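You operate a simulated robot arm through the tools that you are given. There is no shell and no other tool. Be economical: measure what you need, move in short steps, check, and stop when the job is done.

You are at the controls of a simulated robot arm. One attempt, no reset.

JOB
Put the orange clip on the thick white pad.

Only the result counts: the job must be done as asked and must still hold three seconds after the hand-in. Knocking over, shifting, dropping, spilling or breaking anything else fails it.

ROBOT AND FRAMES
A 7-joint arm with a two-finger parallel gripper, fixed in place. Base frame: the origin is at the foot of the arm, x ahead of it, y to its left, z up; the work surface is at about z = 0. Units: mm, rad, N and s.
With the tool pointing down near the work surface it reaches from about 220 to 580 mm from the base axis. Its first joint turns from -1.152 to 1.152 rad. Payload 2.5 kg.
The TCP is the grasp point between the finger pads, 23 mm short of the fingertips. In the tool frame z runs along the fingers and y along their closing line. Largest opening 94 mm; finger width 38, thickness 10; the body of the gripper, 54 by 96 mm, starts 39 mm behind the TCP.
Orientation is that of the tool frame in the base frame, as a unit quaternion [w, x, y, z]. With the fingers straight down and closing along the base's y, the tool's x points along the base's -x, its y along +y and its z along -z.

CONTROLS
- The arm moves only by the tool step_arm. Its argument "deltas" is a list of rows, each an object (a shift or turn left out is 0, a gripper value left out holds the last) with "delta_pos": the shift along the tool's x, y, z in mm, a list of three; "angular": the turn, a rotation vector about the tool's x, y, z in rad, a list of three. In form: [{"delta_pos": [dx, dy, dz], "angular": [ax, ay, az]}, ...]. A call has 1 to 8 rows; each row is the pose to reach, as a shift and turn from the pose commanded when the call began, along the tool's axes at that moment. "jaw" is the gripper command, from -1 (shut) to 1 (fully open), values between in proportion, set as the call begins (left out, the last holds). A row lasts 0.2 s, in which the tool goes at most 50 mm and 0.15 rad; a call with a longer step from one row to the next is refused whole, and so is a gripper value outside its range. Where a pose cannot be reached the arm comes as near as it can. A force on the tool above 40 N (or 10 N above the force at the start of the call, whichever is more), or a blocked arm, ends the call early, and 0.2 s more pass. Each finger travels about 108 mm/s and halts on what it meets, pressing with about 34 N; the grip force reading is that of the motor and also rises with nothing between the fingers. The clock runs only during rows and for 0.2 s after the last one: add rows that repeat a pose to give the fingers time. The reply holds the time, the measured pose of the TCP, the force on the tool along the base axes, the opening and the grip force, in the units named above and with some noise.
- Cameras (640 x 400 px; columns grow to the right, rows downward): "scene" is fixed at [123.2, -409.9, 540.8]; the picture's right is [0.79, -0.62, 0.00], its down [-0.36, -0.46, -0.81] and it looks along [0.50, 0.64, -0.58] (base axes); focal length 362 px, centre (320, 200). "wrist" rides on the gripper at [-39, 0, -44] in the tool frame; the picture's right is [0.00, -1.00, 0.00], its down [0.97, 0.00, -0.24] and it looks along [0.24, 0.00, 0.97] (tool axes); focal length 218 px, centre (320, 200). There is no depth. A picture from a camera that has moved, and an enlarged one, comes with that camera's place and axes in the base frame and with its lens.
- get_image(camera): a new picture of that camera. The clock stands still meanwhile.
- close_up(camera, box): a new picture of the part [left, top, right, bottom] of that camera's present view, enlarged. The clock stands still meanwhile.
- hand_in(): hands the job in; it is judged then, once.

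Go step by step. Nothing tells you positions but the pictures and the camera data: compare them with the known pose of the tool, close in by small moves and look again before you grip or let go. The budget is 90 turns and 38 pictures, counting those below and the enlarged ones. Unless the task says otherwise, let go and move clear before handing in, and close with one line.

The tools are called as a command line: name --argument value ..., lists and objects as JSON in quotes. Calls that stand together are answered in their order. step_arm: Moves the arm, as the interface text tells. Its arguments: {"type":"object","properties":{"deltas":{"type":"array"},"jaw":{"type":"number"}},"required":["deltas"]} The other tools are called the same way: get_image (camera) takes a picture; close_up (camera, box) takes an enlarged picture of a part of a camera's view; hand_in () hands the job in.

At the start:

```text
time_s: 0.0
tool_pos: [288.4, 133.7, 288.7]
tool_rot: [0.0, -0.001, 1.0, 0.001]
force: [-0.3, 0.7, 0.3]
grip_width: 94.0
finger_force: 0.0
```

scene: 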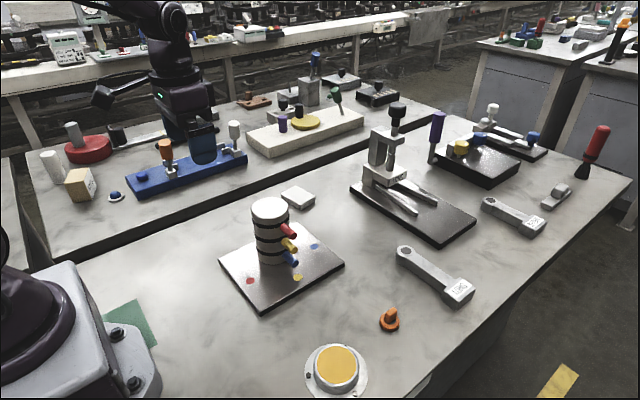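
wrist: 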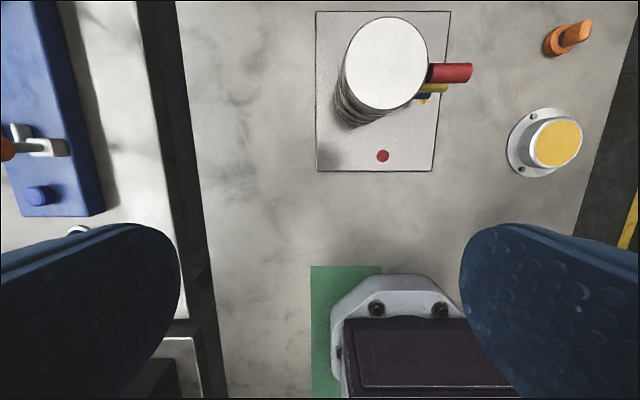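

The orange clip seems to be near (455, -182) and the white pad near (545, 220). I'll enlarge both before moving.

close_up --camera "scene" --box '[350, 290, 430, 340]'

close_up --camera "scene" --box '[220, 160, 380, 260]'

```text
8.00 times, centred on (390, 315) of scene
camera zoom: at [123.2, -409.9, 540.8], right [0.79, -0.62, 0.0], down [-0.36, -0.46, -0.81], along [0.5, 0.64, -0.58], focal length 2898 px, centre (-240, -720)
```

zoom: 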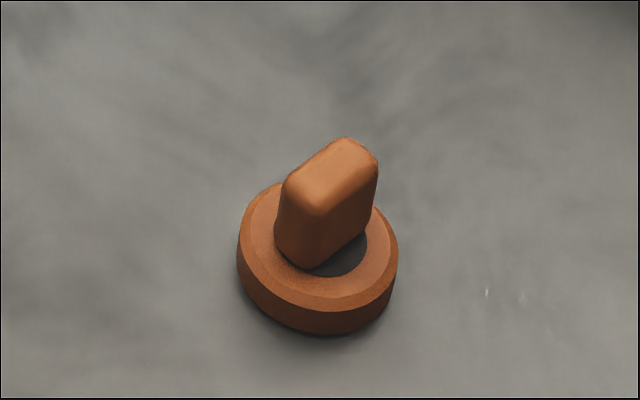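

```text
4.00 times, centred on (300, 210) of scene
camera zoom: at [123.2, -409.9, 540.8], right [0.79, -0.62, 0.0], down [-0.36, -0.46, -0.81], along [0.5, 0.64, -0.58], focal length 1449 px, centre (400, 160)
```

zoom: 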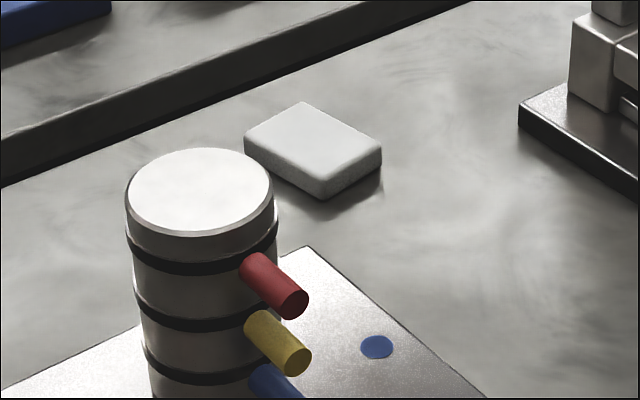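

The clip is a round base with an upright tab. The tab is about 35 mm high, runs roughly along base x and can be gripped along y. I'll move over it at the present height, clear of the tower.

step_arm --deltas '[{"delta_pos": [-21, -39.5, 0]}, {"delta_pos": [-42, -79, 0]}, {"delta_pos": [-63, -118.5, 0]}, {"delta_pos": [-84, -158, 0]}, {"delta_pos": [-105, -197.5, 0]}, {"delta_pos": [-126, -237, 0]}, {"delta_pos": [-147, -276.5, 0]}, {"delta_pos": [-168, -316, 0]}]' --jaw 1

step_arm --deltas '[{"delta_pos": [0, 0, 45]}, {"delta_pos": [0, 0, 90]}, {"delta_pos": [0, 0, 135]}, {"delta_pos": [0, 0, 170]}, {"delta_pos": [0, 0, 170]}]'

get_image --camera "wrist"

```text
time_s: 1.8
tool_pos: [455.5, -182.2, 289.2]
tool_rot: [0.001, -0.001, 1.0, 0.0]
force: [-0.3, 0.1, 0.6]
grip_width: 93.8
finger_force: 0.0
```

```text
time_s: 3.0
tool_pos: [456.5, -182.8, 118.5]
tool_rot: [0.0, 0.001, 1.0, 0.001]
force: [-0.1, 0.9, 0.1]
grip_width: 94.2
finger_force: 0.1
```

```text
33 pictures are left
camera wrist: at [494.4, -181.7, 162.9], right [0.0, -1.0, 0.0], down [-0.97, 0.0, 0.24], along [-0.24, 0.0, -0.97], focal length 218 px, centre (320, 200)
```

wrist: 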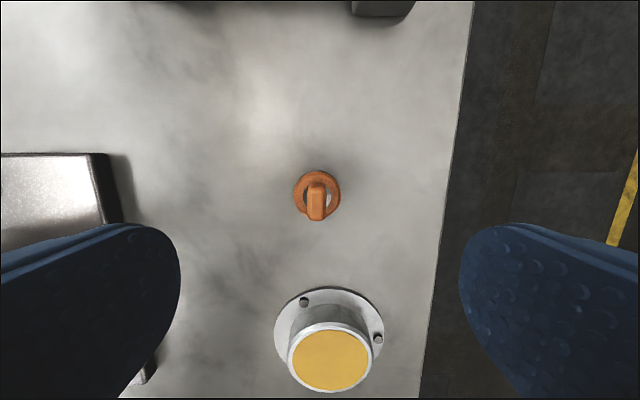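

The clip is almost under the tool. I'll enlarge it to fix the tab's centre and angle.

close_up --camera "wrist" --box '[280, 165, 360, 215]'

```text
8.00 times, centred on (320, 190) of wrist
camera zoom: at [494.4, -181.7, 162.9], right [0.0, -1.0, 0.0], down [-0.97, 0.0, 0.24], along [-0.24, 0.0, -0.97], focal length 1746 px, centre (320, 280)
```

zoom: 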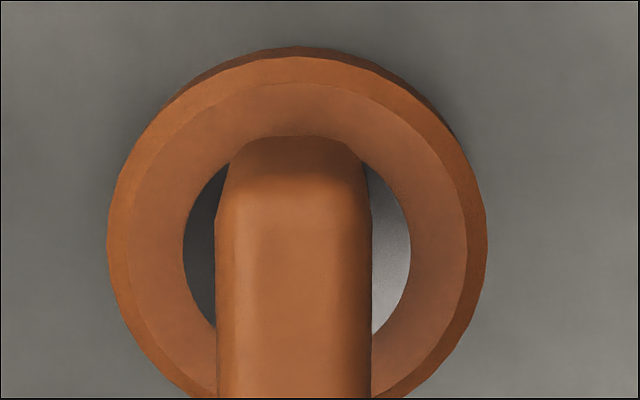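

The tab is about 11 mm thick, runs along x, and is centred near (460, -180). I'll shift 4 mm and 3 mm, descend to z≈45 and check from the side.

step_arm --deltas '[{"delta_pos": [-4, 3, 20]}, {"delta_pos": [-4, 3, 50]}, {"delta_pos": [-4, 3, 73]}, {"delta_pos": [-4, 3, 73]}]'

close_up --camera "scene" --box '[310, 240, 470, 340]'

get_image --camera "wrist"

```text
time_s: 4.0
tool_pos: [459.9, -179.8, 44.7]
tool_rot: [0.0, 0.0, 1.0, 0.0]
force: [0.3, -0.4, 0.0]
grip_width: 93.9
finger_force: 0.0
```

```text
4.00 times, centred on (390, 290) of scene
camera zoom: at [123.2, -409.9, 540.8], right [0.79, -0.62, 0.0], down [-0.36, -0.46, -0.81], along [0.5, 0.64, -0.58], focal length 1449 px, centre (40, -160)
```

zoom: 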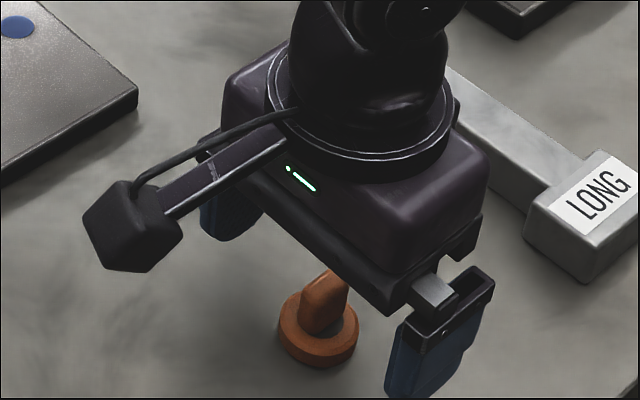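

```text
30 pictures are left
camera wrist: at [498.8, -179.3, 90.2], right [0.0, -1.0, 0.0], down [-0.97, 0.0, 0.24], along [-0.24, 0.0, -0.97], focal length 218 px, centre (320, 200)
```

wrist: 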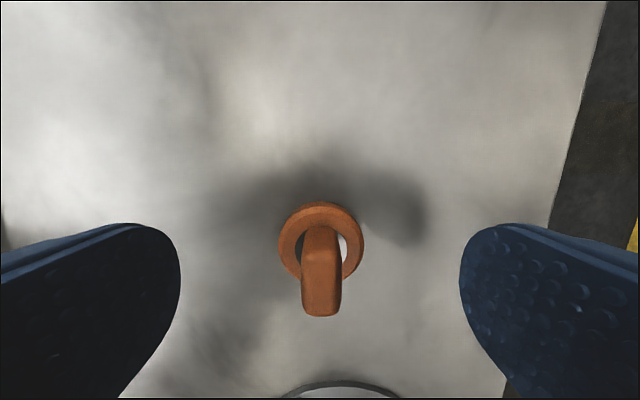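

The tab sits centred between the fingers. I'll go down 8 mm so the fingertips stay just above the ring, then close.

step_arm --deltas '[{"delta_pos": [1, 0, 8]}, {"delta_pos": [1, 0, 8]}]'

step_arm --deltas '[{"delta_pos": [0, 0, 0]}, {"delta_pos": [0, 0, 0]}, {"delta_pos": [0, 0, 0]}, {"delta_pos": [0, 0, 0]}]' --jaw -1

close_up --camera "scene" --box '[350, 290, 430, 340]'

```text
time_s: 4.6
tool_pos: [459.3, -179.4, 37.6]
tool_rot: [-0.001, 0.0, 1.0, 0.0]
force: [-0.5, 0.2, -0.7]
grip_width: 94.0
finger_force: 0.0
```

```text
time_s: 5.6
tool_pos: [459.2, -178.9, 38.4]
tool_rot: [0.0, 0.0, 1.0, 0.0]
force: [0.3, 0.5, 0.3]
grip_width: 10.8
finger_force: 34.2
```

```text
8.00 times, centred on (390, 315) of scene
camera zoom: at [123.2, -409.9, 540.8], right [0.79, -0.62, 0.0], down [-0.36, -0.46, -0.81], along [0.5, 0.64, -0.58], focal length 2898 px, centre (-240, -720)
```

zoom: 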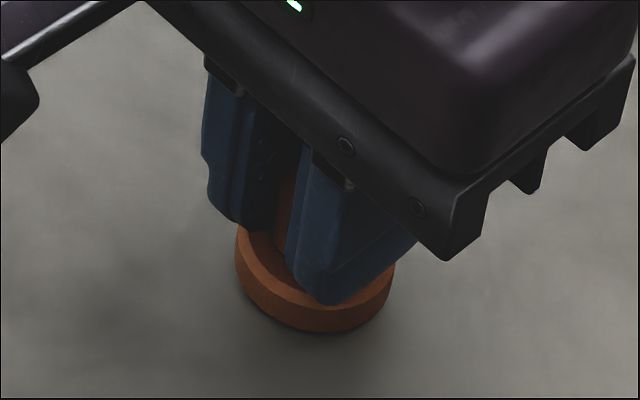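

The grip is closed on the tab at 10.8 mm. I'll lift slowly at first and check that the clip comes along.

step_arm --deltas '[{"delta_pos": [0, 0, -10]}, {"delta_pos": [0, 0, -40]}, {"delta_pos": [0, 0, -80]}, {"delta_pos": [0, 0, -120]}, {"delta_pos": [0, 0, -160]}, {"delta_pos": [0, 0, -200]}, {"delta_pos": [0, 0, -200]}]'

get_image --camera "scene"

```text
time_s: 7.2
tool_pos: [458.1, -178.9, 239.3]
tool_rot: [0.0, 0.0, 1.0, 0.0]
force: [1.0, -0.5, -1.0]
grip_width: 11.1
finger_force: 34.3
```

```text
28 pictures are left
```

scene: 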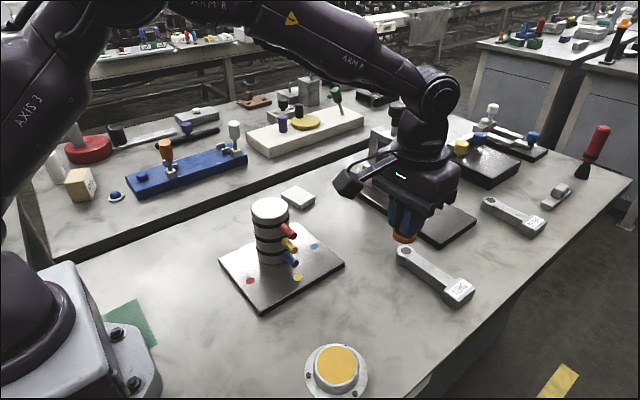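

The clip is held. I'll carry it at z≈240 toward the pad, above the tower.

step_arm --deltas '[{"delta_pos": [-8, 45, 0]}, {"delta_pos": [-16, 90, 0]}, {"delta_pos": [-24, 135, 0]}, {"delta_pos": [-32, 180, 0]}, {"delta_pos": [-40, 225, 0]}, {"delta_pos": [-48, 270, 0]}, {"delta_pos": [-56, 315, 0]}, {"delta_pos": [-64, 360, 0]}]'

step_arm --deltas '[{"delta_pos": [-9, 20, 20]}, {"delta_pos": [-18, 37, 60]}, {"delta_pos": [-18, 37, 100]}, {"delta_pos": [-18, 37, 100]}]'

get_image --camera "wrist"

close_up --camera "scene" --box '[220, 120, 380, 220]'

```text
time_s: 9.0
tool_pos: [523.6, 182.6, 235.8]
tool_rot: [0.0, 0.0, 1.0, 0.0]
force: [-0.5, 0.0, -0.8]
grip_width: 10.9
finger_force: 34.4
```

```text
time_s: 10.0
tool_pos: [539.2, 218.0, 135.8]
tool_rot: [-0.001, 0.0, 1.0, 0.0]
force: [-0.9, 0.3, -1.1]
grip_width: 11.1
finger_force: 34.0
```

```text
27 pictures are left
camera wrist: at [579.3, 218.4, 182.1], right [0.0, -1.0, 0.0], down [-0.97, 0.0, 0.24], along [-0.24, 0.0, -0.97], focal length 218 px, centre (320, 200)
```

wrist: 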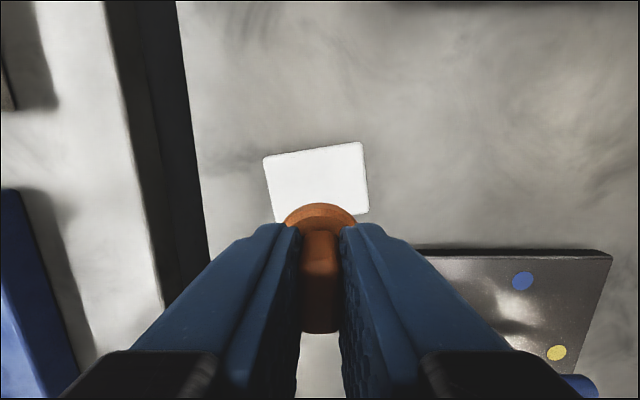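

```text
4.00 times, centred on (300, 170) of scene
camera zoom: at [123.2, -409.9, 540.8], right [0.79, -0.62, 0.0], down [-0.36, -0.46, -0.81], along [0.5, 0.64, -0.58], focal length 1449 px, centre (400, 320)
```

zoom: 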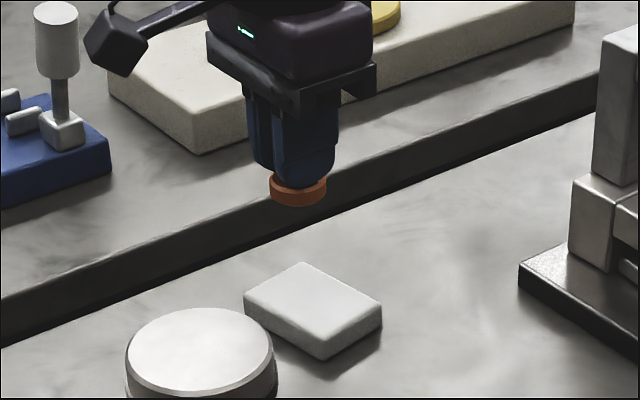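

The pad is centred near (549, 220), and the clip hangs a little short of it in x. I'll move +8 mm in x, +2 mm in y and descend to z≈65, about 10 mm above the pad.

step_arm --deltas '[{"delta_pos": [-8, 2, 20]}, {"delta_pos": [-8, 2, 50]}, {"delta_pos": [-8, 2, 71]}, {"delta_pos": [-8, 2, 71]}]'

close_up --camera "scene" --box '[260, 160, 340, 210]'

get_image --camera "wrist"

```text
time_s: 11.0
tool_pos: [547.7, 218.6, 66.6]
tool_rot: [-0.001, 0.0, 1.0, 0.0]
force: [-0.2, -1.0, -0.7]
grip_width: 10.9
finger_force: 33.7
```

```text
8.00 times, centred on (300, 185) of scene
camera zoom: at [123.2, -409.9, 540.8], right [0.79, -0.62, 0.0], down [-0.36, -0.46, -0.81], along [0.5, 0.64, -0.58], focal length 2898 px, centre (480, 320)
```

zoom: 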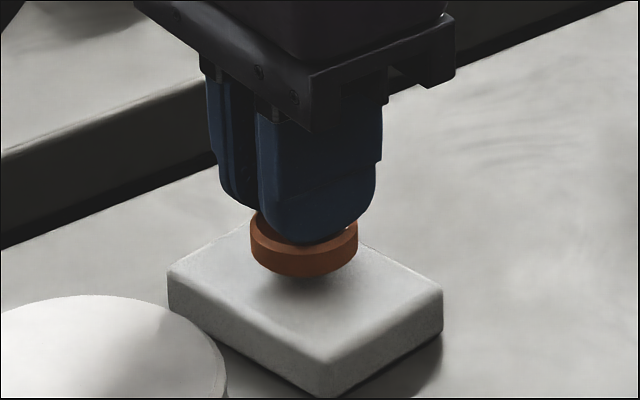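

```text
24 pictures are left
camera wrist: at [587.5, 219.6, 111.6], right [0.0, -1.0, 0.0], down [-0.97, 0.0, 0.24], along [-0.24, 0.0, -0.97], focal length 218 px, centre (320, 200)
```

wrist: 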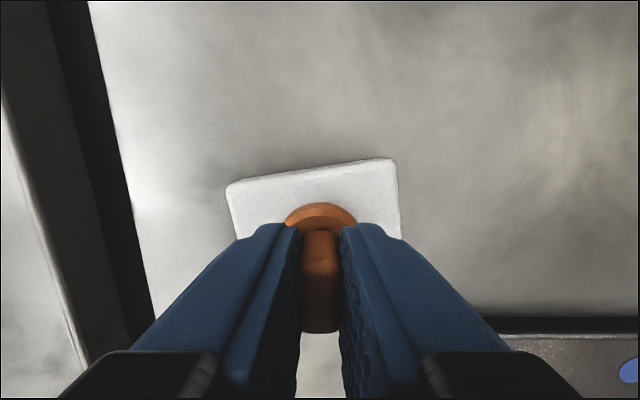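

In both views the clip is centred above the pad. I'll lower it 9 mm and then in small steps, watching the force.

step_arm --deltas '[{"delta_pos": [0, 0, 5]}, {"delta_pos": [0, 0, 9]}, {"delta_pos": [0, 0, 10]}, {"delta_pos": [0, 0, 10]}]'

close_up --camera "scene" --box '[260, 160, 340, 210]'

```text
time_s: 12.0
tool_pos: [549.7, 220.0, 56.7]
tool_rot: [0.001, 0.0, 1.0, 0.0]
force: [0.2, -1.6, 4.7]
grip_width: 11.2
finger_force: 33.7
```

```text
8.00 times, centred on (300, 185) of scene
camera zoom: at [123.2, -409.9, 540.8], right [0.79, -0.62, 0.0], down [-0.36, -0.46, -0.81], along [0.5, 0.64, -0.58], focal length 2898 px, centre (480, 320)
```

zoom: 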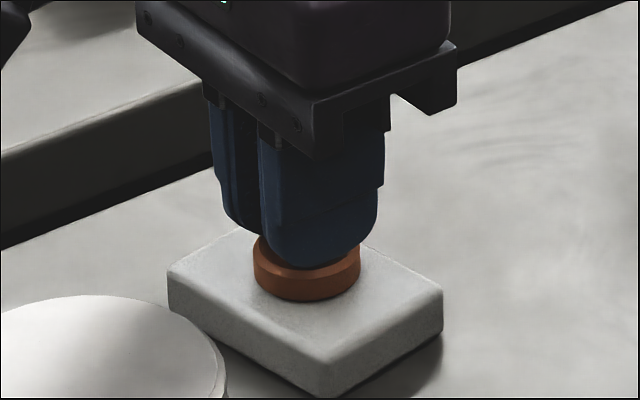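

There is about 5 N of upward force and the clip sits on the pad. I'll open partway and then rise.

step_arm --deltas '[{"delta_pos": [0, 0, 0]}, {"delta_pos": [0, 0, 0]}, {"delta_pos": [0, 0, 0]}]' --jaw 0

step_arm --deltas '[{"delta_pos": [0, 0, -15]}, {"delta_pos": [0, 0, -45]}, {"delta_pos": [0, 0, -85]}, {"delta_pos": [0, 0, -130]}, {"delta_pos": [0, 0, -170]}, {"delta_pos": [0, 0, -170]}]'

get_image --camera "scene"

close_up --camera "scene" --box '[260, 160, 340, 210]'

```text
time_s: 12.8
tool_pos: [549.5, 219.4, 58.0]
tool_rot: [0.001, 0.0, 1.0, 0.0]
force: [1.2, -0.6, -0.4]
grip_width: 46.8
finger_force: 0.1
```

```text
time_s: 14.2
tool_pos: [548.8, 218.1, 226.9]
tool_rot: [0.001, 0.0, 1.0, 0.0]
force: [0.3, 0.0, 0.1]
grip_width: 46.9
finger_force: 0.1
```

```text
22 pictures are left
```

scene: 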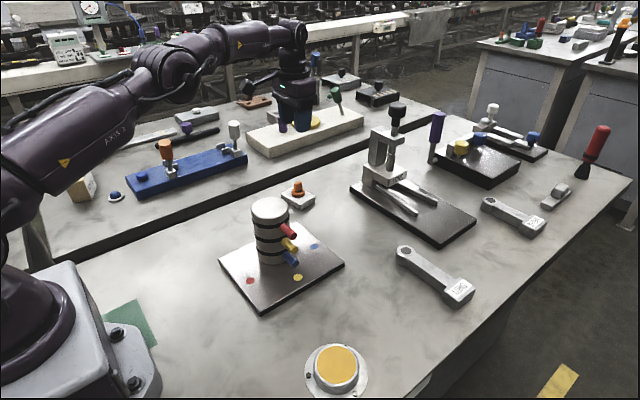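

```text
8.00 times, centred on (300, 185) of scene
camera zoom: at [123.2, -409.9, 540.8], right [0.79, -0.62, 0.0], down [-0.36, -0.46, -0.81], along [0.5, 0.64, -0.58], focal length 2898 px, centre (480, 320)
```

zoom: 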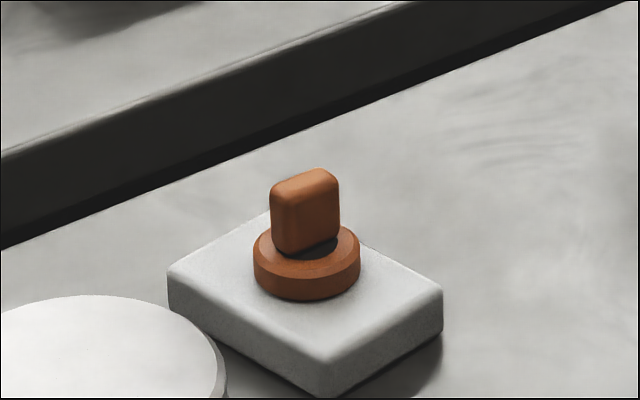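

The clip stands upright near the middle of the pad, the gripper is clear and nothing else has moved. I'm handing in.

hand_in

```text
The job is handed in.
```

The orange clip is standing upright near the middle of the thick white pad; the gripper let go and moved clear, and I've handed the job in.
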